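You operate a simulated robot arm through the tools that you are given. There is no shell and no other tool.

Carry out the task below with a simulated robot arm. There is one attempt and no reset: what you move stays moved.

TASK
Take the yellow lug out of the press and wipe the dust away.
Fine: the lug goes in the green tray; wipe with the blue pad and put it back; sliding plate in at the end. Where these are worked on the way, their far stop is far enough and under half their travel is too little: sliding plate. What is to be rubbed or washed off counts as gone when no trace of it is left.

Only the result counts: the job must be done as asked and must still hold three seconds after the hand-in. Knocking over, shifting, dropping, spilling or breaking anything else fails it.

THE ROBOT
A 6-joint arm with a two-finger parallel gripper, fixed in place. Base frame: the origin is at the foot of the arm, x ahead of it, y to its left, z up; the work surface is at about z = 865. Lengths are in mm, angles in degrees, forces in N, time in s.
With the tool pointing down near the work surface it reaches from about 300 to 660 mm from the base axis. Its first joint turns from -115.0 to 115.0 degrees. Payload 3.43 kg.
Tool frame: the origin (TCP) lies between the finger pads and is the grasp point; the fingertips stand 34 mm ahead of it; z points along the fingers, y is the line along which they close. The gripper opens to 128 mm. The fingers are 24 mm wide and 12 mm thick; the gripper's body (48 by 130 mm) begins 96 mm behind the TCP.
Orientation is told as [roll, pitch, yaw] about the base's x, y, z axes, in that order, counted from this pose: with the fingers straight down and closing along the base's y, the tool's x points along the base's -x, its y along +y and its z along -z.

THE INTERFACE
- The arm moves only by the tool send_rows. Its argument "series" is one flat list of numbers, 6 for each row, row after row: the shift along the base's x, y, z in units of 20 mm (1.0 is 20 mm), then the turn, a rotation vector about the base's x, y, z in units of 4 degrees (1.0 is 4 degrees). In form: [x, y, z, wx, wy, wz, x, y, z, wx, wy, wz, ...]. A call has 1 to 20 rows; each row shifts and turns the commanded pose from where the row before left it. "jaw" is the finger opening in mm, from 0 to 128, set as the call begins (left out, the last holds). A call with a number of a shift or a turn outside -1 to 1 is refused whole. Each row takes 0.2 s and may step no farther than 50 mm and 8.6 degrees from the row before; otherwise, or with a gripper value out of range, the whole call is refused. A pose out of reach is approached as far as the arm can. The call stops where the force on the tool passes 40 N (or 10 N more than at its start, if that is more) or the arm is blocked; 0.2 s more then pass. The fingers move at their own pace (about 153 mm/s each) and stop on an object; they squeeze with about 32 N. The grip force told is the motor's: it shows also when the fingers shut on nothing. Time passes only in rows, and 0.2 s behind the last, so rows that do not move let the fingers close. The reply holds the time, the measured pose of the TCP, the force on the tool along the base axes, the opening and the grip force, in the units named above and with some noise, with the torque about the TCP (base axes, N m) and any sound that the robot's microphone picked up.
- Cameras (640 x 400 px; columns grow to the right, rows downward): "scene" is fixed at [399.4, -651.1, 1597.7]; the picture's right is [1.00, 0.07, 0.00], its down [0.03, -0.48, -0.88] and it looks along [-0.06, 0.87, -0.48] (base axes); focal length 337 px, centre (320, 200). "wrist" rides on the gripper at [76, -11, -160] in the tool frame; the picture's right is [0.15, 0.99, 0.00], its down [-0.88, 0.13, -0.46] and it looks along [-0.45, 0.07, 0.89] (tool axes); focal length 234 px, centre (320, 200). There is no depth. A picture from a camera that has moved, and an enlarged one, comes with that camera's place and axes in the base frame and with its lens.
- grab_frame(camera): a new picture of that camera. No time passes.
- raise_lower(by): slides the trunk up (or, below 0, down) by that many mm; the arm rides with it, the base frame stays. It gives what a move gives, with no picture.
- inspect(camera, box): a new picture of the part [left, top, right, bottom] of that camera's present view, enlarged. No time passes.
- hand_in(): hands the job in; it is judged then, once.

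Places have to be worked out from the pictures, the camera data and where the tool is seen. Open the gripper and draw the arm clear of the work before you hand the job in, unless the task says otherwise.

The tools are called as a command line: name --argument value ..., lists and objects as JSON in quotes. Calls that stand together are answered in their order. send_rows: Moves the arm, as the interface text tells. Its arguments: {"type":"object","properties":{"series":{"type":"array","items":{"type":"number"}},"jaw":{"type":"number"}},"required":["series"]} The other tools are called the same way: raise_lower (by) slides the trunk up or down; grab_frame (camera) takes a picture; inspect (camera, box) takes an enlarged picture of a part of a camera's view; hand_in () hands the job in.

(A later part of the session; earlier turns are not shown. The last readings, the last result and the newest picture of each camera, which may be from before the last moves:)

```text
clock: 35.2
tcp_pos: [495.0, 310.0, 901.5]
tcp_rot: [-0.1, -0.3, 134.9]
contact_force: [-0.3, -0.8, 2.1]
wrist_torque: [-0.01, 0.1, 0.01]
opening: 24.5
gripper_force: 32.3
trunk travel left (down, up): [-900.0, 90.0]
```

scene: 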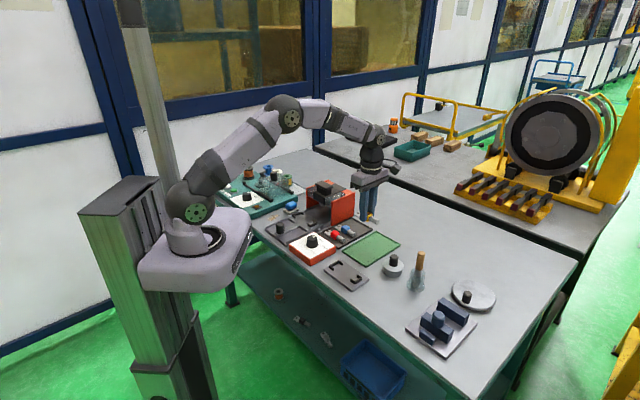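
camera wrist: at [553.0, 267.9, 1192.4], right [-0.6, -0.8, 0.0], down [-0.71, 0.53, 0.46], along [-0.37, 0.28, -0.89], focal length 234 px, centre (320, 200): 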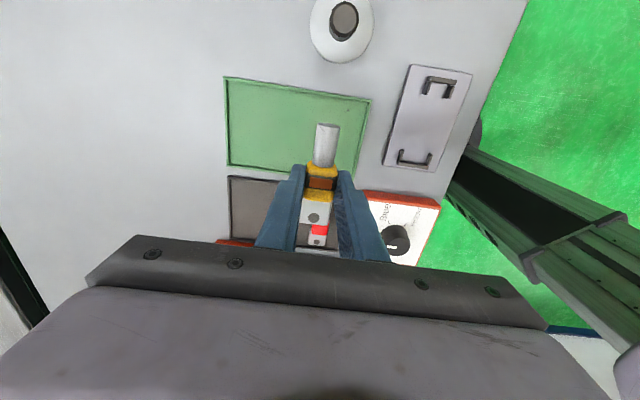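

The z force went from -0.9 to +2.1 N: the lug rests on the tray floor. I open the fingers just enough and rise.

send_rows --series '[0, 0, 0, 0, 0, 0, 0, 0, 0, 0, 0, 0, 0, 0, 0, 0, 0, 0]' --jaw 46

send_rows --series '[0, 0, 0.3, 0, 0, 0, 0, 0, 0.7, 0, 0, 0, 0, 0, 1, 0, 0, 0, 0, 0, 1, 0, 0, 0, 0, 0, 1, 0, 0, 0, 0, 0, 1, 0, 0, 0]'

grab_frame --camera "wrist"

inspect --camera "scene" --box '[330, 200, 420, 280]'

```text
clock: 36.0
tcp_pos: [494.2, 310.6, 900.3]
tcp_rot: [-0.1, -0.4, 134.9]
contact_force: [0.6, -0.6, -0.6]
wrist_torque: [-0.01, 0.01, 0.0]
opening: 46.0
gripper_force: 0.1
trunk travel left (down, up): [-900.0, 90.0]
```

```text
clock: 37.4
tcp_pos: [495.5, 309.6, 1000.2]
tcp_rot: [-0.1, -0.3, 135.0]
contact_force: [-0.8, 0.8, -0.6]
wrist_torque: [0.0, -0.03, 0.02]
opening: 45.8
gripper_force: 0.2
trunk travel left (down, up): [-900.0, 90.0]
```

```text
taken
camera wrist: at [555.4, 264.7, 1159.3], right [-0.6, -0.8, 0.0], down [-0.71, 0.53, 0.46], along [-0.37, 0.28, -0.89], focal length 234 px, centre (320, 200)
```

wrist: 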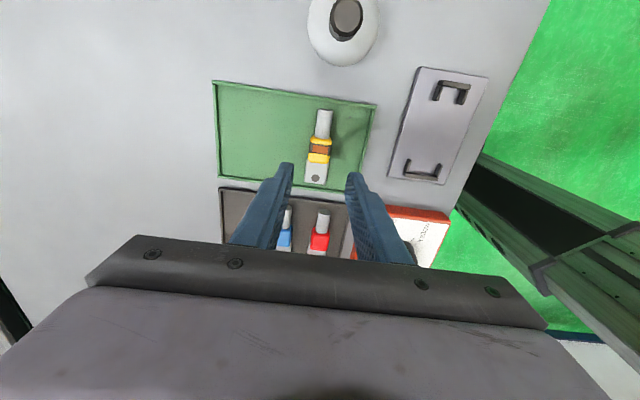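

```text
5.00 times, centred on (375, 240) of scene
camera zoom: at [399.4, -651.1, 1597.7], right [1.0, 0.07, 0.0], down [0.03, -0.48, -0.88], along [-0.06, 0.87, -0.48], focal length 1685 px, centre (45, 0)
```

zoom: 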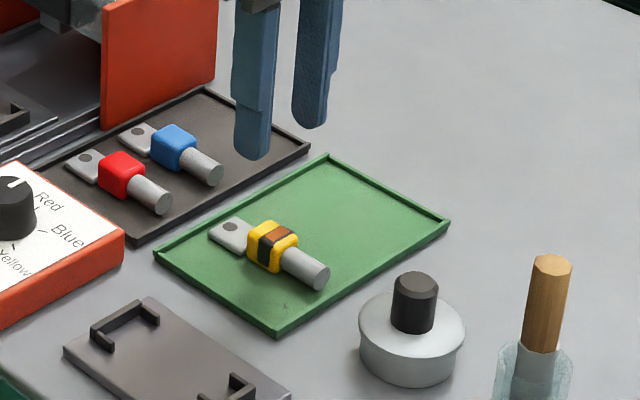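

The lug lies flat in the green tray, released. Next the blue pad: I raise the arm and go around the front of the press to above the pad, near (190, 578).

send_rows --series '[-0.91, 0.565, 0.25, 0, 0, 0, -0.91, 0.565, 0.25, 0, 0, 0, -0.91, 0.565, 0.25, 0, 0, 0, -0.91, 0.565, 0.25, 0, 0, 0, -0.91, 0.565, 0.25, 0, 0, 0, -0.91, 0.565, 0.25, 0, 0, 0, -0.91, 0.565, 0.25, 0, 0, 0, -0.91, 0.565, 0.25, 0, 0, 0, -0.889, 0.889, 0, 0, 0, 0, -0.889, 0.889, 0, 0, 0, 0, -0.889, 0.889, 0, 0, 0, 0, -0.889, 0.889, 0, 0, 0, 0, -0.889, 0.889, 0, 0, 0, 0, -0.889, 0.889, 0, 0, 0, 0, -0.889, 0.889, 0, 0, 0, 0, -0.889, 0.889, 0, 0, 0, 0, -0.889, 0.889, 0, 0, 0, 0, 0, 0.6, 0, 0, 0, 0]' --jaw 70

grab_frame --camera "wrist"

grab_frame --camera "scene"

```text
clock: 41.2
tcp_pos: [190.5, 572.6, 1040.0]
tcp_rot: [0.1, -0.2, 135.0]
contact_force: [0.7, 0.4, -0.1]
wrist_torque: [0.05, 0.04, -0.03]
opening: 69.8
gripper_force: 0.1
trunk travel left (down, up): [-900.0, 90.0]
```

```text
taken
camera wrist: at [250.4, 526.7, 1198.9], right [-0.6, -0.8, 0.0], down [-0.71, 0.53, 0.46], along [-0.37, 0.28, -0.89], focal length 234 px, centre (320, 200)
```

wrist: 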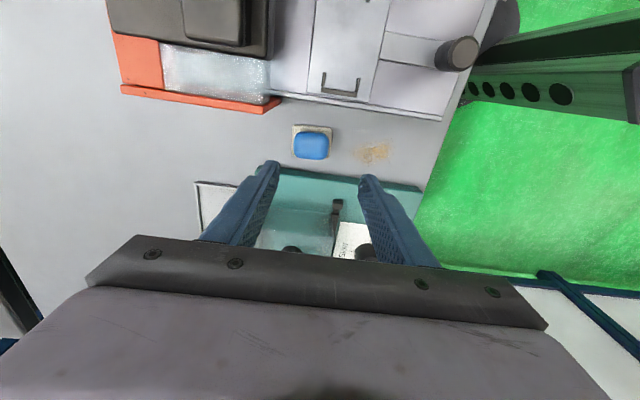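

```text
taken
```

scene: 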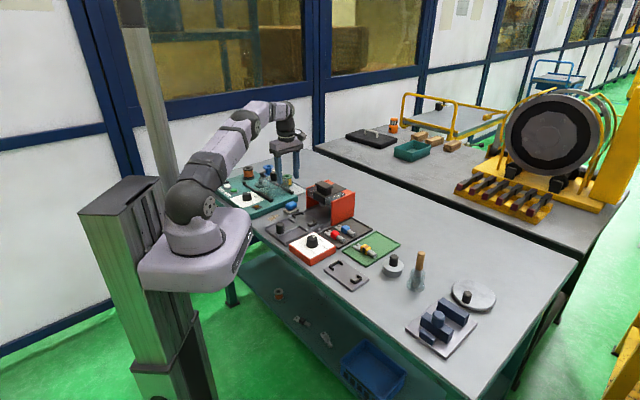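

inspect --camera "wrist" --box '[260, 90, 440, 210]'

```text
3.33 times, centred on (350, 150) of wrist
camera zoom: at [250.4, 526.7, 1198.9], right [-0.6, -0.8, 0.0], down [-0.71, 0.53, 0.46], along [-0.37, 0.28, -0.89], focal length 781 px, centre (220, 367)
```

zoom: 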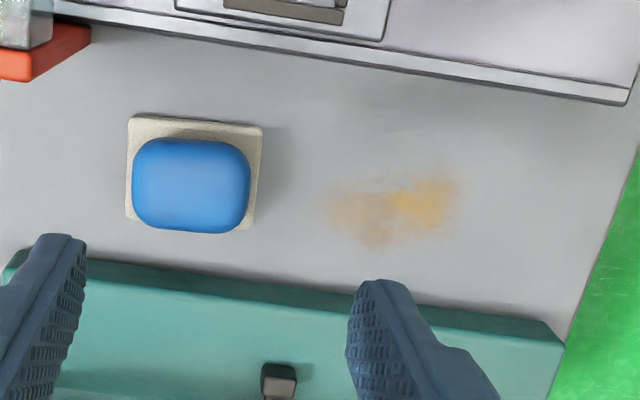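

The pad is a blue block (~45 × 36 mm) resting on a beige slab at about (195, 583), and the dust spans roughly (148,548)–(115,497). I move over the pad and come down to z≈960 to check the alignment.

send_rows --series '[0.11, 0.26, -0.8, 0, 0, 0, 0.11, 0.26, -0.8, 0, 0, 0, 0, 0, -0.8, 0, 0, 0, 0, 0, -0.8, 0, 0, 0, 0, 0, -0.8, 0, 0, 0]'

inspect --camera "wrist" --box '[230, 90, 410, 240]'

inspect --camera "scene" --box '[250, 160, 340, 230]'

```text
clock: 42.4
tcp_pos: [193.5, 583.0, 960.5]
tcp_rot: [-0.1, -0.3, 134.9]
contact_force: [-0.8, 0.0, -0.5]
wrist_torque: [0.01, 0.0, 0.04]
opening: 70.0
gripper_force: 0.2
trunk travel left (down, up): [-900.0, 90.0]
```

```text
2.67 times, centred on (320, 165) of wrist
camera zoom: at [254.5, 537.6, 1118.6], right [-0.6, -0.8, 0.0], down [-0.71, 0.53, 0.46], along [-0.37, 0.28, -0.89], focal length 624 px, centre (320, 293)
```

zoom: 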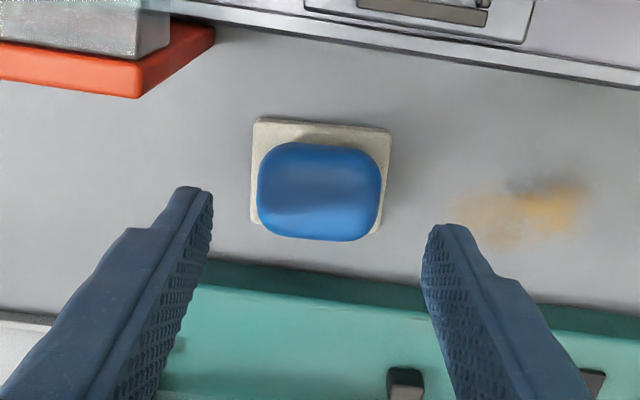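

```text
5.71 times, centred on (295, 195) of scene
camera zoom: at [399.4, -651.1, 1597.7], right [1.0, 0.07, 0.0], down [0.03, -0.48, -0.88], along [-0.06, 0.87, -0.48], focal length 1926 px, centre (463, 229)
```

zoom: 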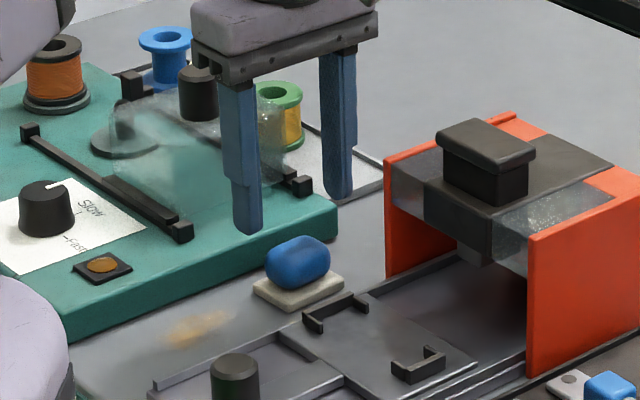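

The pad is centred between the fingers within ~2 mm. I go down to z≈922 with the tips flanking the blue block above the slab.

send_rows --series '[0.075, -0.05, -0.6, 0, 0, 0, 0, 0, -0.6, 0, 0, 0, 0, 0, -0.5, 0, 0, 0, 0, 0, -0.22, 0, 0, 0]'

inspect --camera "wrist" --box '[230, 90, 410, 240]'

inspect --camera "scene" --box '[260, 180, 330, 230]'

```text
clock: 43.4
tcp_pos: [195.9, 582.3, 922.3]
tcp_rot: [-0.1, -0.4, 134.9]
contact_force: [-0.3, -0.7, 0.7]
wrist_torque: [-0.01, 0.06, -0.01]
opening: 70.1
gripper_force: 0.0
trunk travel left (down, up): [-900.0, 90.0]
```

```text
2.67 times, centred on (320, 165) of wrist
camera zoom: at [255.9, 536.4, 1080.7], right [-0.6, -0.8, 0.0], down [-0.71, 0.53, 0.46], along [-0.37, 0.28, -0.89], focal length 624 px, centre (320, 293)
```

zoom: 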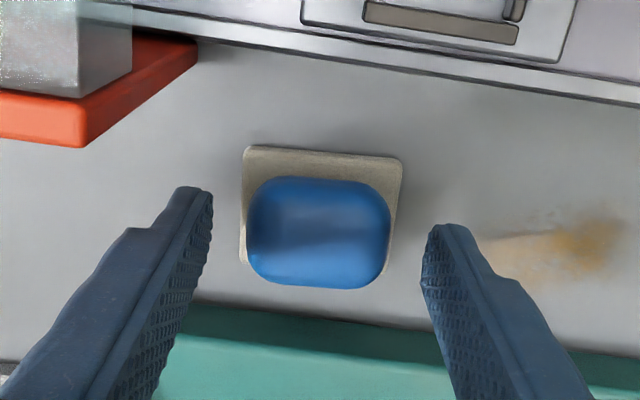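

```text
8.00 times, centred on (295, 205) of scene
camera zoom: at [399.4, -651.1, 1597.7], right [1.0, 0.07, 0.0], down [0.03, -0.48, -0.88], along [-0.06, 0.87, -0.48], focal length 2696 px, centre (520, 160)
```

zoom: 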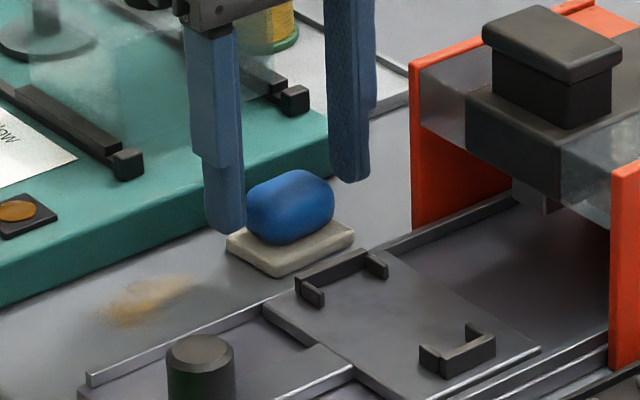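

Alignment is good. I lower 3 mm more to hold the block around its middle, then close on it.

send_rows --series '[0, 0, -0.15, 0, 0, 0, 0, 0, 0, 0, 0, 0]'

send_rows --series '[0, 0, 0, 0, 0, 0, 0, 0, 0, 0, 0, 0, 0, 0, 0, 0, 0, 0]' --jaw 20

inspect --camera "wrist" --box '[230, 90, 410, 240]'

```text
clock: 44.0
tcp_pos: [195.4, 581.3, 919.6]
tcp_rot: [-0.1, -0.2, 134.9]
contact_force: [0.2, 0.3, -0.6]
wrist_torque: [-0.02, 0.04, 0.02]
opening: 70.3
gripper_force: 0.0
trunk travel left (down, up): [-900.0, 90.0]
```

```text
clock: 44.8
tcp_pos: [195.1, 581.4, 918.2]
tcp_rot: [0.0, -0.3, 134.9]
contact_force: [0.7, 1.0, 0.6]
wrist_torque: [0.06, -0.05, -0.03]
opening: 47.1
gripper_force: 32.3
trunk travel left (down, up): [-900.0, 90.0]
```

```text
2.67 times, centred on (320, 165) of wrist
camera zoom: at [256.1, 536.4, 1077.8], right [-0.6, -0.8, 0.0], down [-0.71, 0.53, 0.46], along [-0.37, 0.28, -0.89], focal length 624 px, centre (320, 293)
```

zoom: 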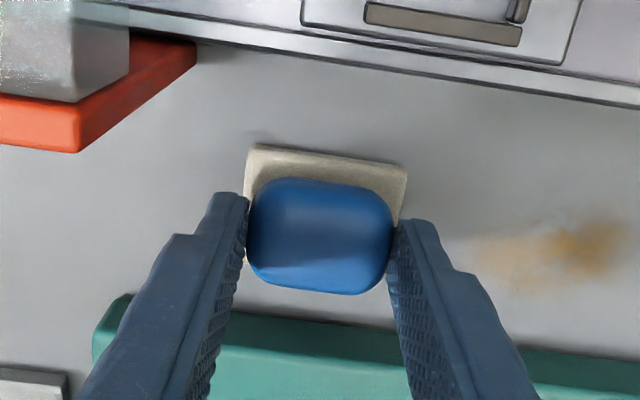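

The pad is gripped at 47 mm (pad rest pose: TCP (195, 581.4, 918), yaw 135). I lift it and check that only the blue block comes up and the slab stays.

send_rows --series '[0, 0, 0.25, 0, 0, 0, 0, 0, 0.25, 0, 0, 0, 0, 0, 0.5, 0, 0, 0, 0, 0, 0.5, 0, 0, 0]'

inspect --camera "scene" --box '[260, 180, 330, 230]'

inspect --camera "wrist" --box '[230, 90, 410, 240]'

```text
clock: 45.8
tcp_pos: [195.2, 581.4, 948.8]
tcp_rot: [0.0, -0.2, 134.9]
contact_force: [0.4, -0.8, -0.6]
wrist_torque: [-0.03, 0.0, 0.01]
opening: 47.1
gripper_force: 31.7
trunk travel left (down, up): [-900.0, 90.0]
```

```text
8.00 times, centred on (295, 205) of scene
camera zoom: at [399.4, -651.1, 1597.7], right [1.0, 0.07, 0.0], down [0.03, -0.48, -0.88], along [-0.06, 0.87, -0.48], focal length 2696 px, centre (520, 160)
```

zoom: 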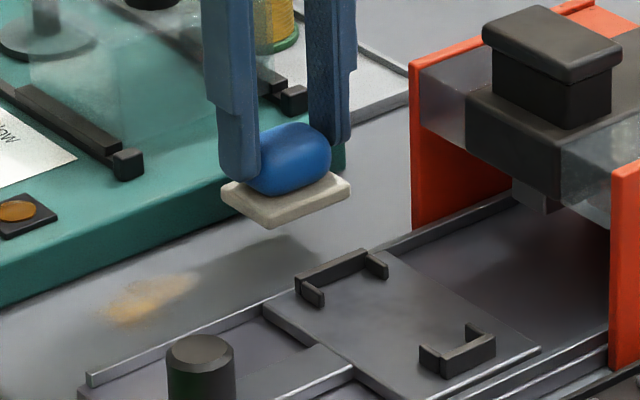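

```text
2.67 times, centred on (320, 165) of wrist
camera zoom: at [255.3, 536.3, 1107.5], right [-0.6, -0.8, 0.0], down [-0.71, 0.53, 0.46], along [-0.37, 0.28, -0.89], focal length 624 px, centre (320, 293)
```

zoom: 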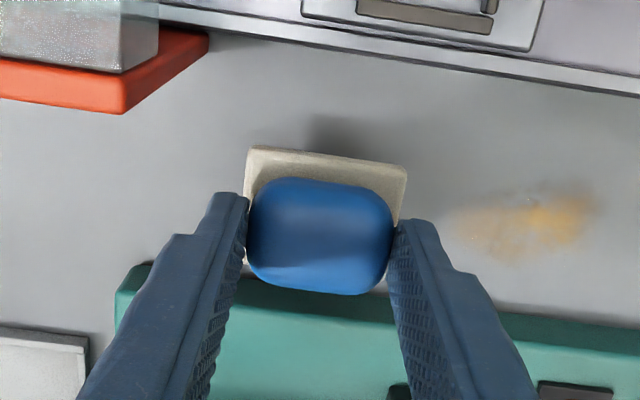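

The beige felt block comes up too: it is the wiping face of the pad. So the pad sat directly on the table (rest TCP z≈918). I carry it over the dust centre, TCP about (131, 520), still raised.

send_rows --series '[-0.644, -0.617, 0, 0, 0, 0, -0.644, -0.617, 0, 0, 0, 0, -0.644, -0.617, 0, 0, 0, 0, -0.644, -0.617, 0, 0, 0, 0, -0.644, -0.617, 0, 0, 0, 0]'

grab_frame --camera "wrist"

inspect --camera "scene" --box '[240, 180, 320, 240]'

```text
clock: 47.0
tcp_pos: [130.3, 520.6, 949.6]
tcp_rot: [-0.1, -0.3, 134.9]
contact_force: [-0.1, 0.9, -0.6]
wrist_torque: [0.06, 0.01, 0.02]
opening: 47.0
gripper_force: 31.9
trunk travel left (down, up): [-900.0, 90.0]
```

```text
taken
camera wrist: at [191.2, 473.7, 1107.6], right [-0.6, -0.8, 0.0], down [-0.71, 0.53, 0.46], along [-0.37, 0.28, -0.89], focal length 234 px, centre (320, 200)
```

wrist: 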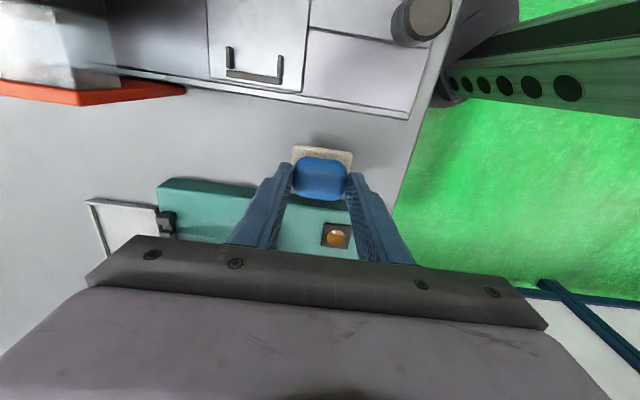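

```text
6.67 times, centred on (280, 210) of scene
camera zoom: at [399.4, -651.1, 1597.7], right [1.0, 0.07, 0.0], down [0.03, -0.48, -0.88], along [-0.06, 0.87, -0.48], focal length 2247 px, centre (587, 133)
```

zoom: 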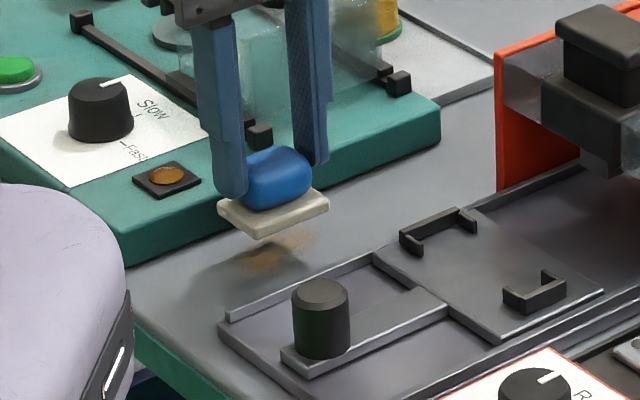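

The pad is right over the dust, clear of the machine and rail. I lower it onto the table.

send_rows --series '[0, 0, -0.6, 0, 0, 0, 0, 0, -0.6, 0, 0, 0, 0, 0, -0.25, 0, 0, 0, 0, 0, -0.1, 0, 0, 0, 0, 0, -0.05, 0, 0, 0]'

```text
clock: 48.2
tcp_pos: [131.3, 520.0, 918.0]
tcp_rot: [-0.2, -0.4, 134.8]
contact_force: [0.5, -2.7, 10.3]
wrist_torque: [-0.31, 0.04, 0.0]
opening: 46.8
gripper_force: 32.4
trunk travel left (down, up): [-900.0, 90.0]
```

Contact at about 10 N, a good rubbing pressure. I rub back and forth along the slide direction over the dust.

send_rows --series '[0.212, 0.212, 0, 0, 0, 0, 0.212, 0.212, 0, 0, 0, 0, 0.212, 0.212, 0, 0, 0, 0, -0.24, -0.24, 0, 0, 0, 0, -0.24, -0.24, 0, 0, 0, 0, -0.24, -0.24, 0, 0, 0, 0, -0.24, -0.24, 0, 0, 0, 0, -0.24, -0.24, 0, 0, 0, 0, 0.24, 0.24, 0, 0, 0, 0, 0.24, 0.24, 0, 0, 0, 0, 0.24, 0.24, 0, 0, 0, 0]'

inspect --camera "scene" --box '[240, 180, 320, 240]'

```text
clock: 50.6
tcp_pos: [131.4, 521.3, 918.6]
tcp_rot: [0.0, -0.3, 135.0]
contact_force: [-6.4, -7.0, 20.4]
wrist_torque: [-0.26, 0.4, 0.04]
opening: 47.3
gripper_force: 31.6
trunk travel left (down, up): [-900.0, 90.0]
```

```text
6.67 times, centred on (280, 210) of scene
camera zoom: at [399.4, -651.1, 1597.7], right [1.0, 0.07, 0.0], down [0.03, -0.48, -0.88], along [-0.06, 0.87, -0.48], focal length 2247 px, centre (587, 133)
```

zoom: 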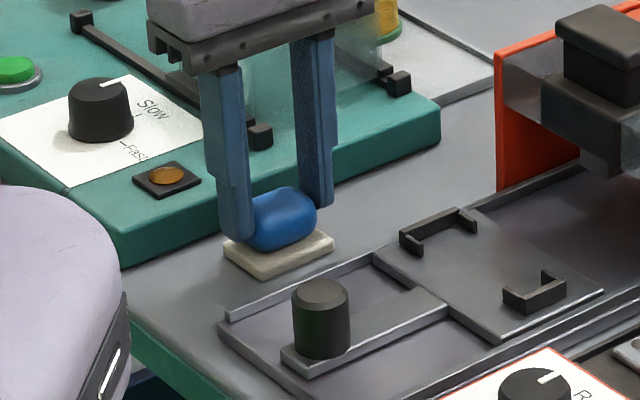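

The friction confirms firm contact (20 N down). I ease off slightly, then rub the side nearer the teal machine, then cross to the other side.

send_rows --series '[0, 0, 0.04, 0, 0, 0, -0.25, 0.25, 0, 0, 0, 0, -0.25, 0.25, 0, 0, 0, 0, 0.212, 0.212, 0, 0, 0, 0, 0.212, 0.212, 0, 0, 0, 0, 0.212, 0.212, 0, 0, 0, 0, -0.24, -0.24, 0, 0, 0, 0, -0.24, -0.24, 0, 0, 0, 0, -0.24, -0.24, 0, 0, 0, 0, -0.24, -0.24, 0, 0, 0, 0, -0.24, -0.24, 0, 0, 0, 0, 0.24, 0.24, 0, 0, 0, 0, 0.24, 0.24, 0, 0, 0, 0, 0.24, 0.24, 0, 0, 0, 0]'

```text
clock: 53.6
tcp_pos: [125.7, 536.1, 918.1]
tcp_rot: [-0.1, -0.3, 134.9]
contact_force: [-1.8, -1.1, 3.9]
wrist_torque: [-0.03, 0.04, 0.01]
opening: 46.9
gripper_force: 31.7
trunk travel left (down, up): [-900.0, 90.0]
```

Force eased to ~4 N, a bit light. I press slightly more and rub on the rail side (w≈260), then check.

send_rows --series '[0.354, -0.354, -0.03, 0, 0, 0, 0.354, -0.354, -0.02, 0, 0, 0, 0.354, -0.354, 0, 0, 0, 0, -0.212, -0.212, 0, 0, 0, 0, -0.212, -0.212, 0, 0, 0, 0, -0.212, -0.212, 0, 0, 0, 0, -0.212, -0.212, 0, 0, 0, 0, 0.24, 0.24, 0, 0, 0, 0, 0.24, 0.24, 0, 0, 0, 0, 0.24, 0.24, 0, 0, 0, 0, 0.24, 0.24, 0, 0, 0, 0, 0.24, 0.24, 0, 0, 0, 0, -0.24, -0.24, 0, 0, 0, 0, -0.24, -0.24, 0, 0, 0, 0, -0.24, -0.24, 0, 0, 0, 0]'

inspect --camera "scene" --box '[240, 180, 320, 240]'

grab_frame --camera "wrist"

```text
clock: 56.8
tcp_pos: [141.1, 507.9, 916.6]
tcp_rot: [-0.2, -0.4, 135.0]
contact_force: [7.3, 5.1, 16.0]
wrist_torque: [0.03, -0.28, 0.08]
opening: 46.8
gripper_force: 32.1
trunk travel left (down, up): [-900.0, 90.0]
```

```text
6.67 times, centred on (280, 210) of scene
camera zoom: at [399.4, -651.1, 1597.7], right [1.0, 0.07, 0.0], down [0.03, -0.48, -0.88], along [-0.06, 0.87, -0.48], focal length 2247 px, centre (587, 133)
```

zoom: 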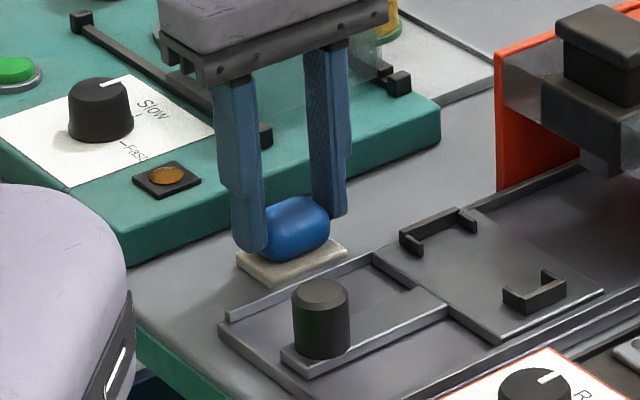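

```text
taken
camera wrist: at [202.4, 462.9, 1076.1], right [-0.6, -0.8, -0.01], down [-0.71, 0.53, 0.46], along [-0.37, 0.28, -0.89], focal length 234 px, centre (320, 200)
```

wrist: 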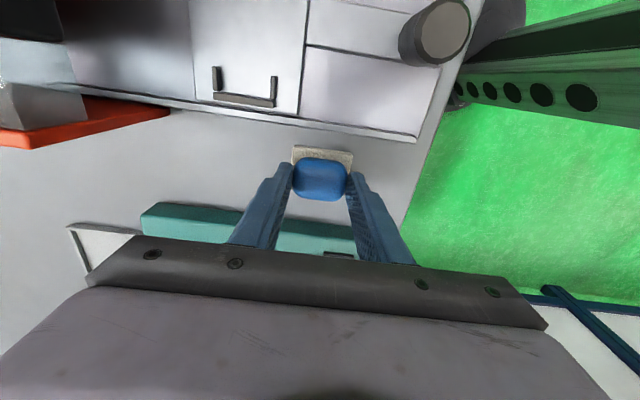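

No dust is visible around the pad. I lift the pad and carry it back toward its place at a raised height, so I can see the wiped area.

send_rows --series '[0, 0, 0.5, 0, 0, 0, 0, 0, 0.6, 0, 0, 0, 0, 0, 0.6, 0, 0, 0, 0.5, 0.65, 0.3, 0, 0, 0, 0.5, 0.65, 0, 0, 0, 0, 0.5, 0.65, 0, 0, 0, 0, 0.5, 0.65, 0, 0, 0, 0, 0.5, 0.65, 0, 0, 0, 0, 0.2, 0.43, 0, 0, 0, 0]'

inspect --camera "scene" --box '[240, 180, 320, 240]'

grab_frame --camera "wrist"

inspect --camera "wrist" --box '[330, 110, 470, 230]'

```text
clock: 58.8
tcp_pos: [194.8, 582.4, 956.6]
tcp_rot: [0.0, -0.1, 134.9]
contact_force: [0.6, -0.8, -1.4]
wrist_torque: [-0.02, -0.01, 0.02]
opening: 47.0
gripper_force: 31.8
trunk travel left (down, up): [-900.0, 90.0]
```

```text
6.67 times, centred on (280, 210) of scene
camera zoom: at [399.4, -651.1, 1597.7], right [1.0, 0.07, 0.0], down [0.03, -0.48, -0.88], along [-0.06, 0.87, -0.48], focal length 2247 px, centre (587, 133)
```

zoom: 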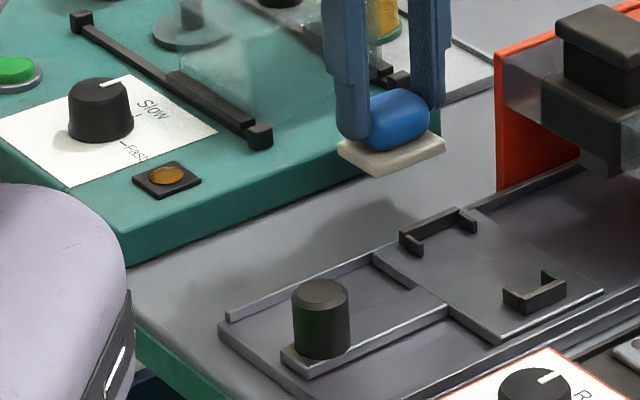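

```text
taken
camera wrist: at [255.9, 536.4, 1115.2], right [-0.6, -0.8, 0.0], down [-0.71, 0.53, 0.46], along [-0.37, 0.28, -0.89], focal length 234 px, centre (320, 200)
```

wrist: 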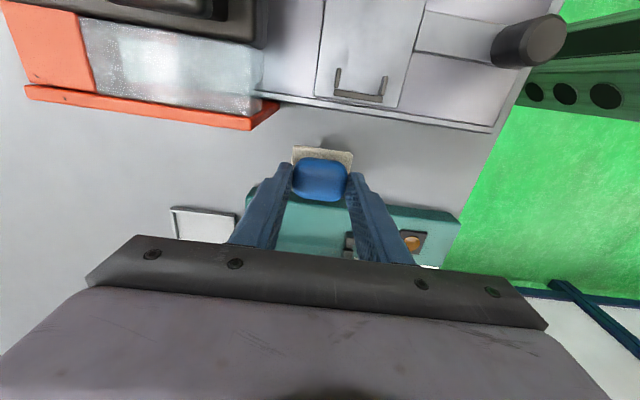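

```text
3.33 times, centred on (400, 170) of wrist
camera zoom: at [255.9, 536.4, 1115.2], right [-0.6, -0.8, 0.0], down [-0.71, 0.53, 0.46], along [-0.37, 0.28, -0.89], focal length 781 px, centre (53, 300)
```

zoom: 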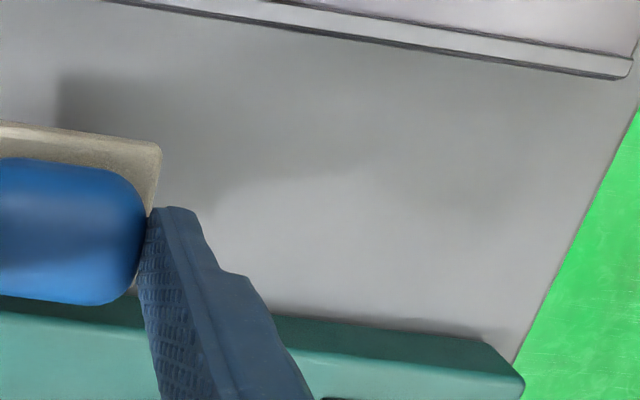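

The dust looks gone. I enlarge the wiped area further in both cameras to look for any faint trace.

inspect --camera "wrist" --box '[360, 135, 440, 205]'

inspect --camera "scene" --box '[255, 200, 300, 232]'

```text
5.71 times, centred on (400, 170) of wrist
camera zoom: at [255.9, 536.4, 1115.2], right [-0.6, -0.8, 0.0], down [-0.71, 0.53, 0.46], along [-0.37, 0.28, -0.89], focal length 1338 px, centre (-137, 371)
```

zoom: 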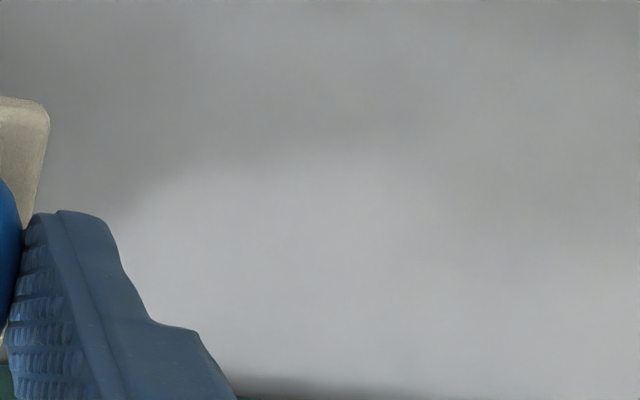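

```text
12.50 times, centred on (278, 216) of scene
camera zoom: at [399.4, -651.1, 1597.7], right [1.0, 0.07, 0.0], down [0.03, -0.48, -0.88], along [-0.06, 0.87, -0.48], focal length 4213 px, centre (851, 0)
```

zoom: 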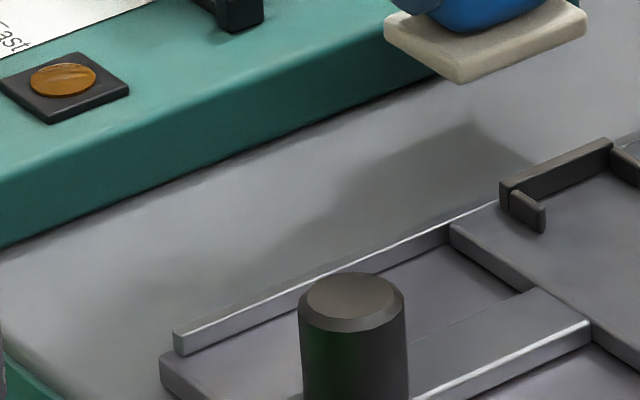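

No trace is visible, but arm shadows lie over the area, so while I still hold the pad I add a second rub with crosswise strokes for certainty. I go back over the area and lower.

send_rows --series '[-0.605, -0.589, 0, 0, 0, 0, -0.605, -0.589, 0, 0, 0, 0, -0.605, -0.589, 0, 0, 0, 0, -0.605, -0.589, 0, 0, 0, 0, 0, 0, -0.7, 0, 0, 0, 0, 0, -0.7, 0, 0, 0, 0, 0, -0.4, 0, 0, 0, 0, 0, -0.15, 0, 0, 0]'

```text
clock: 60.6
tcp_pos: [145.5, 534.8, 918.3]
tcp_rot: [-0.1, -0.3, 134.9]
contact_force: [0.1, 0.3, -0.7]
wrist_torque: [-0.02, 0.02, -0.02]
opening: 46.9
gripper_force: 32.0
trunk travel left (down, up): [-900.0, 90.0]
```

Not quite touching yet (force -0.7 N); I lower 2 mm more and start the cross strokes.

send_rows --series '[0, 0, -0.05, 0, 0, 0, 0, 0, -0.05, 0, 0, 0, 0, 0, -0.02, 0, 0, 0]'

```text
clock: 61.4
tcp_pos: [146.5, 534.6, 917.9]
tcp_rot: [-0.2, -0.5, 134.8]
contact_force: [0.0, -1.6, 12.7]
wrist_torque: [-0.33, 0.1, 0.01]
opening: 46.8
gripper_force: 32.0
trunk travel left (down, up): [-900.0, 90.0]
```

Contact at ~13 N. I rub crosswise, stepping toward the table edge.

send_rows --series '[-0.27, 0.27, 0, 0, 0, 0, -0.25, 0.25, 0, 0, 0, 0, 0.226, -0.226, 0, 0, 0, 0, 0.226, -0.226, 0, 0, 0, 0, 0.226, -0.226, 0, 0, 0, 0, 0.226, -0.226, 0, 0, 0, 0, 0.226, -0.226, 0, 0, 0, 0, -0.283, -0.283, 0, 0, 0, 0, -0.226, 0.226, 0, 0, 0, 0, -0.226, 0.226, 0, 0, 0, 0, -0.226, 0.226, 0, 0, 0, 0, -0.226, 0.226, 0, 0, 0, 0, -0.226, 0.226, 0, 0, 0, 0, -0.283, -0.283, 0, 0, 0, 0, 0.226, -0.226, 0, 0, 0, 0, 0.226, -0.226, 0, 0, 0, 0, 0.226, -0.226, 0, 0, 0, 0, 0.226, -0.226, 0, 0, 0, 0, 0.226, -0.226, 0, 0, 0, 0]'

```text
clock: 65.4
tcp_pos: [146.2, 510.8, 916.2]
tcp_rot: [-0.1, -0.2, 135.0]
contact_force: [-5.9, 5.0, 17.6]
wrist_torque: [0.26, 0.44, -0.03]
opening: 47.0
gripper_force: 32.4
trunk travel left (down, up): [-900.0, 90.0]
```

Still firm contact (18 N). I continue with the remaining cross strokes.

send_rows --series '[-0.283, -0.283, 0.01, 0, 0, 0, -0.226, 0.226, 0, 0, 0, 0, -0.226, 0.226, 0, 0, 0, 0, -0.226, 0.226, 0, 0, 0, 0, -0.226, 0.226, 0, 0, 0, 0, -0.226, 0.226, 0, 0, 0, 0, -0.283, -0.283, 0, 0, 0, 0, 0.226, -0.226, 0, 0, 0, 0, 0.226, -0.226, 0, 0, 0, 0, 0.226, -0.226, 0, 0, 0, 0, 0.226, -0.226, 0, 0, 0, 0, 0.226, -0.226, 0, 0, 0, 0, -0.283, -0.283, 0, 0, 0, 0, -0.226, 0.226, 0, 0, 0, 0, -0.226, 0.226, 0, 0, 0, 0, -0.226, 0.226, 0, 0, 0, 0, -0.226, 0.226, 0, 0, 0, 0, -0.226, 0.226, 0, 0, 0, 0]'

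```text
clock: 69.2
tcp_pos: [108.6, 515.0, 916.5]
tcp_rot: [-0.1, -0.4, 134.9]
contact_force: [3.6, -3.3, 11.3]
wrist_torque: [-0.23, -0.08, 0.02]
opening: 47.1
gripper_force: 32.1
trunk travel left (down, up): [-900.0, 90.0]
```

The second rub is done. I lift and carry the pad back over its original place, TCP (195, 581.4).

send_rows --series '[0, 0, 0.5, 0, 0, 0, 0, 0, 0.7, 0, 0, 0, 0, 0, 0.8, 0, 0, 0, 0.721, 0.553, 0, 0, 0, 0, 0.721, 0.553, 0, 0, 0, 0, 0.721, 0.553, 0, 0, 0, 0, 0.721, 0.553, 0, 0, 0, 0, 0.721, 0.553, 0, 0, 0, 0, 0.721, 0.553, 0, 0, 0, 0, 0, 0, 0, 0, 0, 0]'

inspect --camera "scene" --box '[240, 180, 320, 240]'

inspect --camera "wrist" --box '[330, 110, 470, 230]'

```text
clock: 71.4
tcp_pos: [194.0, 582.2, 954.4]
tcp_rot: [-0.1, -0.2, 135.0]
contact_force: [0.5, -0.7, -0.1]
wrist_torque: [0.03, 0.02, 0.02]
opening: 47.1
gripper_force: 32.2
trunk travel left (down, up): [-900.0, 90.0]
```

```text
6.67 times, centred on (280, 210) of scene
camera zoom: at [399.4, -651.1, 1597.7], right [1.0, 0.07, 0.0], down [0.03, -0.48, -0.88], along [-0.06, 0.87, -0.48], focal length 2247 px, centre (587, 133)
```

zoom: 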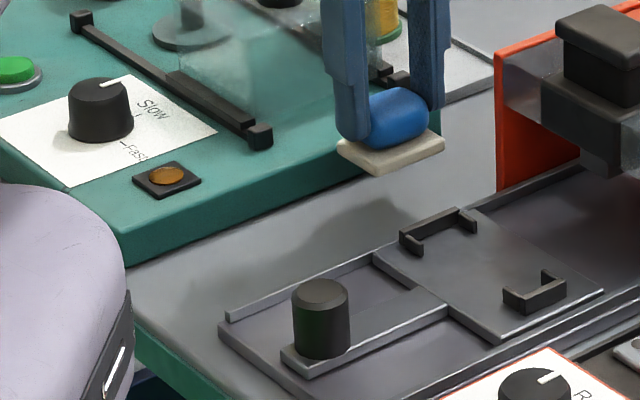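

```text
3.33 times, centred on (400, 170) of wrist
camera zoom: at [255.2, 537.3, 1114.1], right [-0.6, -0.8, 0.0], down [-0.71, 0.53, 0.46], along [-0.37, 0.28, -0.89], focal length 781 px, centre (53, 300)
```

zoom: 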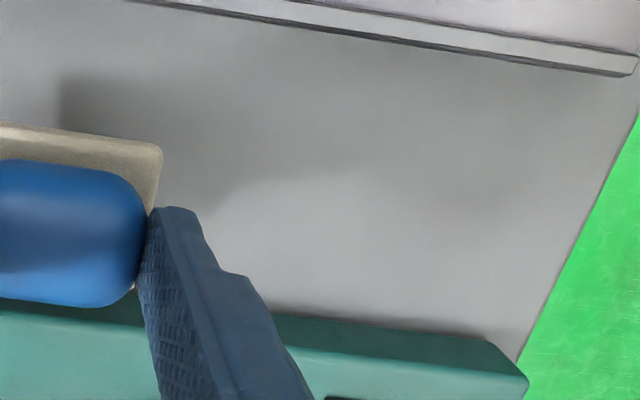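

The table is clean. I lower the pad onto its original spot, slowly at the end.

send_rows --series '[0.055, -0.04, -0.6, 0, 0, 0, 0, 0, -0.6, 0, 0, 0, 0, 0, -0.4, 0, 0, 0, 0, 0, -0.1, 0, 0, 0, 0, 0, 0, 0, 0, 0]'

```text
clock: 72.6
tcp_pos: [195.8, 581.0, 921.1]
tcp_rot: [0.0, -0.3, 135.0]
contact_force: [-0.1, -0.1, -0.5]
wrist_torque: [-0.01, 0.02, 0.01]
opening: 46.8
gripper_force: 31.9
trunk travel left (down, up): [-900.0, 90.0]
```

send_rows --series '[-0.03, 0.02, -0.05, 0, 0, 0, 0, 0, -0.05, 0, 0, 0, 0, 0, -0.03, 0, 0, 0, 0, 0, 0, 0, 0, 0]'

```text
clock: 73.6
tcp_pos: [194.6, 581.4, 918.4]
tcp_rot: [-0.1, -0.3, 135.0]
contact_force: [0.2, -0.2, -0.5]
wrist_torque: [-0.02, 0.0, -0.01]
opening: 46.8
gripper_force: 32.5
trunk travel left (down, up): [-900.0, 90.0]
```

Still hanging free at z≈918.4; I lower in 0.6 mm steps until it bears.

send_rows --series '[0, 0, -0.03, 0, 0, 0, 0, 0, -0.03, 0, 0, 0, 0, 0, 0, 0, 0, 0]'

```text
clock: 74.4
tcp_pos: [195.1, 582.0, 917.7]
tcp_rot: [-0.1, -0.4, 134.9]
contact_force: [0.4, 0.1, -0.2]
wrist_torque: [0.02, 0.02, 0.01]
opening: 46.8
gripper_force: 32.1
trunk travel left (down, up): [-900.0, 90.0]
```

send_rows --series '[0, 0, -0.03, 0, 0, 0, 0, 0, -0.02, 0, 0, 0, 0, 0, 0, 0, 0, 0]'

```text
clock: 75.2
tcp_pos: [194.0, 583.3, 916.1]
tcp_rot: [-0.1, -0.2, 134.9]
contact_force: [-0.6, -0.7, -0.7]
wrist_torque: [-0.02, 0.0, -0.05]
opening: 46.9
gripper_force: 32.2
trunk travel left (down, up): [-900.0, 90.0]
```

The pad slid up slightly in the grip while pressing, so it bears a little lower. I continue in small steps.

send_rows --series '[0, 0, -0.03, 0, 0, 0, 0, 0, -0.02, 0, 0, 0, 0, 0, 0, 0, 0, 0]'

```text
clock: 76.0
tcp_pos: [194.2, 583.3, 917.0]
tcp_rot: [-0.1, -0.3, 134.9]
contact_force: [0.6, 0.4, 1.5]
wrist_torque: [-0.03, 0.04, 0.0]
opening: 46.9
gripper_force: 31.8
trunk travel left (down, up): [-900.0, 90.0]
```

It just touches (1.5 N). I nudge it ~1.5 mm to match the original spot, then release.

send_rows --series '[0.03, -0.06, 0, 0, 0, 0, 0, 0, -0.01, 0, 0, 0, 0, 0, 0, 0, 0, 0]'

send_rows --series '[0, 0, 0, 0, 0, 0, 0, 0, 0, 0, 0, 0, 0, 0, 0, 0, 0, 0]' --jaw 70

send_rows --series '[0, 0, 0.3, 0, 0, 0, 0, 0, 0.7, 0, 0, 0, 0, 0, 1, 0, 0, 0, 0, 0, 1, 0, 0, 0, 0, 0, 1, 0, 0, 0, 0, 0, 1, 0, 0, 0]'

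grab_frame --camera "wrist"

inspect --camera "scene" --box '[240, 180, 320, 240]'

```text
clock: 76.8
tcp_pos: [194.9, 581.4, 917.7]
tcp_rot: [-0.2, -0.3, 134.9]
contact_force: [-0.4, 0.9, 1.3]
wrist_torque: [0.01, 0.09, -0.04]
opening: 47.1
gripper_force: 32.1
trunk travel left (down, up): [-900.0, 90.0]
```

```text
clock: 77.6
tcp_pos: [193.5, 580.7, 916.1]
tcp_rot: [-0.1, -0.2, 134.8]
contact_force: [0.1, -0.1, -0.7]
wrist_torque: [0.03, 0.02, 0.0]
opening: 69.8
gripper_force: 0.0
trunk travel left (down, up): [-900.0, 90.0]
```

```text
clock: 79.0
tcp_pos: [193.7, 581.5, 1015.8]
tcp_rot: [0.1, -0.2, 134.9]
contact_force: [0.4, -0.1, -0.5]
wrist_torque: [0.0, 0.01, 0.0]
opening: 70.0
gripper_force: 0.1
trunk travel left (down, up): [-900.0, 90.0]
```

```text
taken
camera wrist: at [256.0, 535.4, 1174.4], right [-0.6, -0.8, 0.0], down [-0.71, 0.53, 0.46], along [-0.37, 0.28, -0.89], focal length 234 px, centre (320, 200)
```

wrist: 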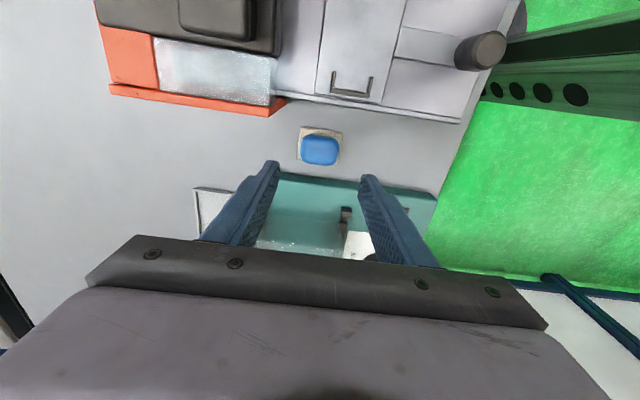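

```text
6.67 times, centred on (280, 210) of scene
camera zoom: at [399.4, -651.1, 1597.7], right [1.0, 0.07, 0.0], down [0.03, -0.48, -0.88], along [-0.06, 0.87, -0.48], focal length 2247 px, centre (587, 133)
```

zoom: 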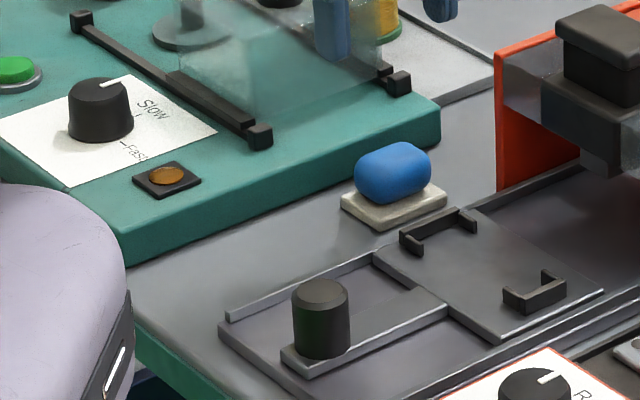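

The pad sits upright back on its spot and the table is clean. Now I go to the plate's knob, which I left at about (180, 391.5), keeping yaw 135 so the fingers will hold it front and back.

send_rows --series '[-0.057, -0.792, 0, 0, 0, 0, -0.057, -0.792, 0, 0, 0, 0, -0.057, -0.792, 0, 0, 0, 0, -0.057, -0.792, 0, 0, 0, 0, -0.057, -0.792, 0, 0, 0, 0, -0.057, -0.792, 0, 0, 0, 0, -0.057, -0.792, 0, 0, 0, 0, -0.057, -0.792, 0, 0, 0, 0, -0.057, -0.792, 0, 0, 0, 0, -0.057, -0.792, 0, 0, 0, 0, -0.057, -0.792, 0, 0, 0, 0, -0.057, -0.792, 0, 0, 0, 0]' --jaw 64

grab_frame --camera "wrist"

grab_frame --camera "scene"

```text
clock: 81.6
tcp_pos: [181.7, 390.0, 1014.2]
tcp_rot: [-0.1, -0.3, 134.8]
contact_force: [0.1, 0.1, 0.3]
wrist_torque: [0.0, 0.01, 0.0]
opening: 64.1
gripper_force: 0.1
trunk travel left (down, up): [-900.0, 90.0]
```

```text
taken
camera wrist: at [242.5, 345.2, 1174.3], right [-0.6, -0.8, 0.0], down [-0.71, 0.53, 0.46], along [-0.37, 0.28, -0.89], focal length 234 px, centre (320, 200)
```

wrist: 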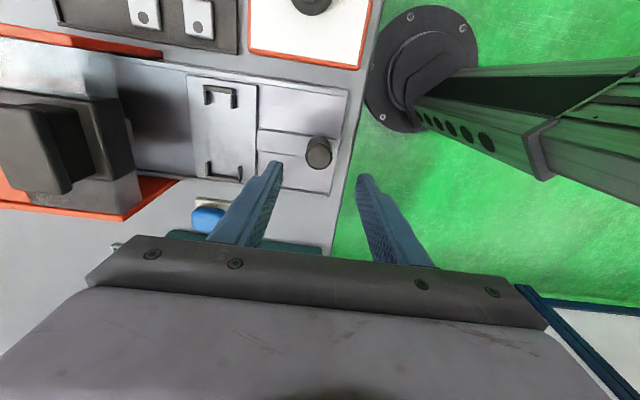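

```text
taken
```

scene: 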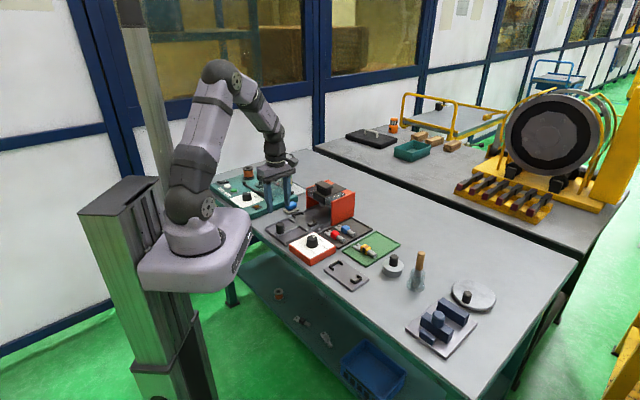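

The knob top is right under the grip axis. I lower to z≈920 with the fingers in front of and behind the knob.

send_rows --series '[0, 0, -0.8, 0, 0, 0, 0, 0, -0.8, 0, 0, 0, 0, 0, -0.8, 0, 0, 0, 0, 0, -0.8, 0, 0, 0, 0, 0, -0.8, 0, 0, 0, 0, 0, -0.5, 0, 0, 0, 0, 0, -0.2, 0, 0, 0]'

inspect --camera "wrist" --box '[220, 80, 420, 260]'

inspect --camera "scene" --box '[240, 180, 340, 250]'

```text
clock: 83.2
tcp_pos: [181.8, 391.9, 921.9]
tcp_rot: [-0.1, -0.3, 134.9]
contact_force: [0.5, -0.2, 0.8]
wrist_torque: [0.0, 0.02, 0.01]
opening: 63.6
gripper_force: 0.0
trunk travel left (down, up): [-900.0, 90.0]
```

```text
2.22 times, centred on (320, 170) of wrist
camera zoom: at [242.7, 346.0, 1080.5], right [-0.6, -0.8, 0.0], down [-0.71, 0.53, 0.46], along [-0.37, 0.28, -0.89], focal length 520 px, centre (320, 267)
```

zoom: 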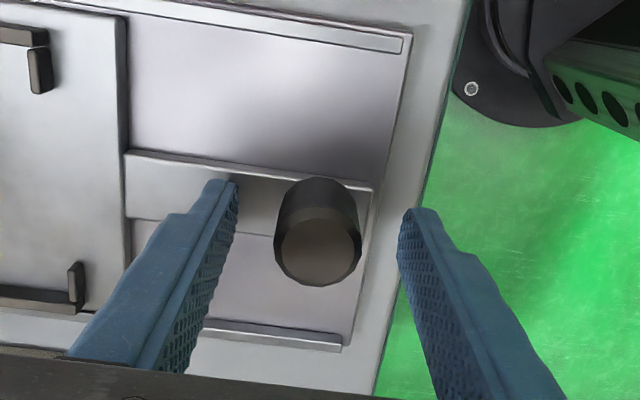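

```text
5.71 times, centred on (290, 215) of scene
camera zoom: at [399.4, -651.1, 1597.7], right [1.0, 0.07, 0.0], down [0.03, -0.48, -0.88], along [-0.06, 0.87, -0.48], focal length 1926 px, centre (491, 114)
```

zoom: 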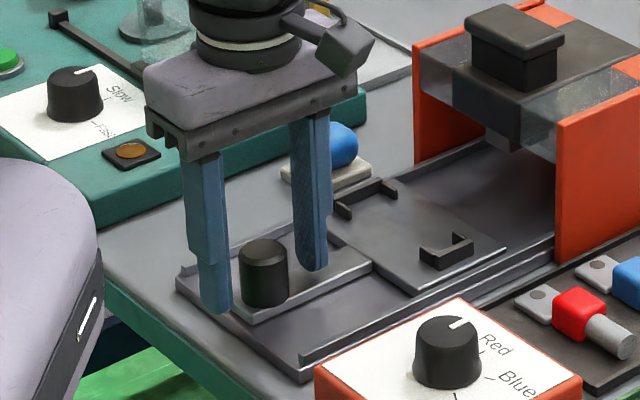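

The fingers straddle the knob. I close and then push the plate in along (0.707, 0.707), first part of the way.

send_rows --series '[0, 0, 0, 0, 0, 0, 0, 0, 0, 0, 0, 0, 0, 0, 0, 0, 0, 0]' --jaw 10

send_rows --series '[0.177, 0.177, 0, 0, 0, 0, 0.25, 0.25, 0, 0, 0, 0, 0.25, 0.25, 0, 0, 0, 0, 0.25, 0.25, 0, 0, 0, 0, 0.25, 0.25, 0, 0, 0, 0, 0.25, 0.25, 0, 0, 0, 0, 0.25, 0.25, 0, 0, 0, 0, 0.25, 0.25, 0, 0, 0, 0, 0.25, 0.25, 0, 0, 0, 0, 0.25, 0.25, 0, 0, 0, 0, 0.25, 0.25, 0, 0, 0, 0, 0.25, 0.25, 0, 0, 0, 0]'

inspect --camera "scene" --box '[250, 160, 370, 250]'

```text
clock: 84.0
tcp_pos: [180.2, 392.5, 922.5]
tcp_rot: [-0.1, -0.3, 134.9]
contact_force: [2.0, 1.7, 0.0]
wrist_torque: [0.23, 0.33, 0.07]
opening: 30.9
gripper_force: 45.0
trunk travel left (down, up): [-900.0, 90.0]
```

```text
clock: 86.6
tcp_pos: [239.7, 449.5, 922.2]
tcp_rot: [0.0, -0.2, 134.9]
contact_force: [1.9, -1.3, 4.0]
wrist_torque: [-0.64, 0.04, 0.04]
opening: 31.0
gripper_force: 44.9
trunk travel left (down, up): [-900.0, 90.0]
```

```text
4.44 times, centred on (310, 205) of scene
camera zoom: at [399.4, -651.1, 1597.7], right [1.0, 0.07, 0.0], down [0.03, -0.48, -0.88], along [-0.06, 0.87, -0.48], focal length 1498 px, centre (364, 178)
```

zoom: 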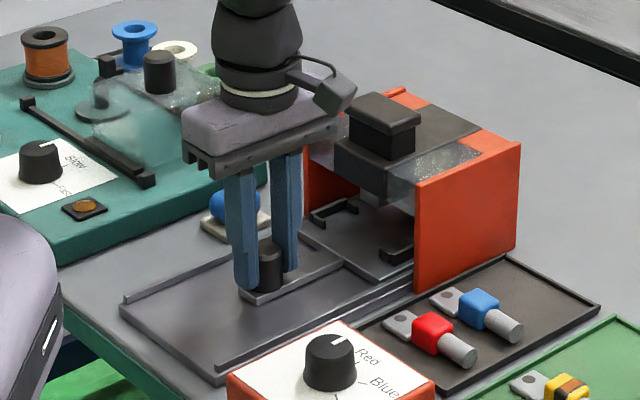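

About 82 mm in, all clear. I push the remaining ~17 mm gently until the in-stop is felt.

send_rows --series '[0.12, 0.12, 0, 0, 0, 0, 0.12, 0.12, 0, 0, 0, 0, 0.12, 0.12, 0, 0, 0, 0, 0.12, 0.12, 0, 0, 0, 0, 0.06, 0.06, 0, 0, 0, 0, 0, 0, 0, 0, 0, 0]'

```text
clock: 88.0
tcp_pos: [251.1, 460.5, 922.3]
tcp_rot: [-0.1, -0.2, 135.0]
contact_force: [1.0, -1.6, 2.5]
wrist_torque: [-0.98, -0.28, 0.18]
opening: 31.1
gripper_force: 45.5
trunk travel left (down, up): [-900.0, 90.0]
```

Nearly at the initial position with no resistance yet. I push a little more to find the stop.

send_rows --series '[0.05, 0.05, 0, 0, 0, 0, 0.05, 0.05, 0, 0, 0, 0, 0.05, 0.05, 0, 0, 0, 0, 0.05, 0.05, 0, 0, 0, 0, 0, 0, 0, 0, 0, 0]'

```text
clock: 89.2
tcp_pos: [252.9, 462.6, 922.3]
tcp_rot: [0.2, -0.3, 134.8]
contact_force: [-8.5, -9.7, 2.8]
wrist_torque: [0.54, 0.87, 0.23]
opening: 30.9
gripper_force: 45.2
trunk travel left (down, up): [-900.0, 90.0]
```

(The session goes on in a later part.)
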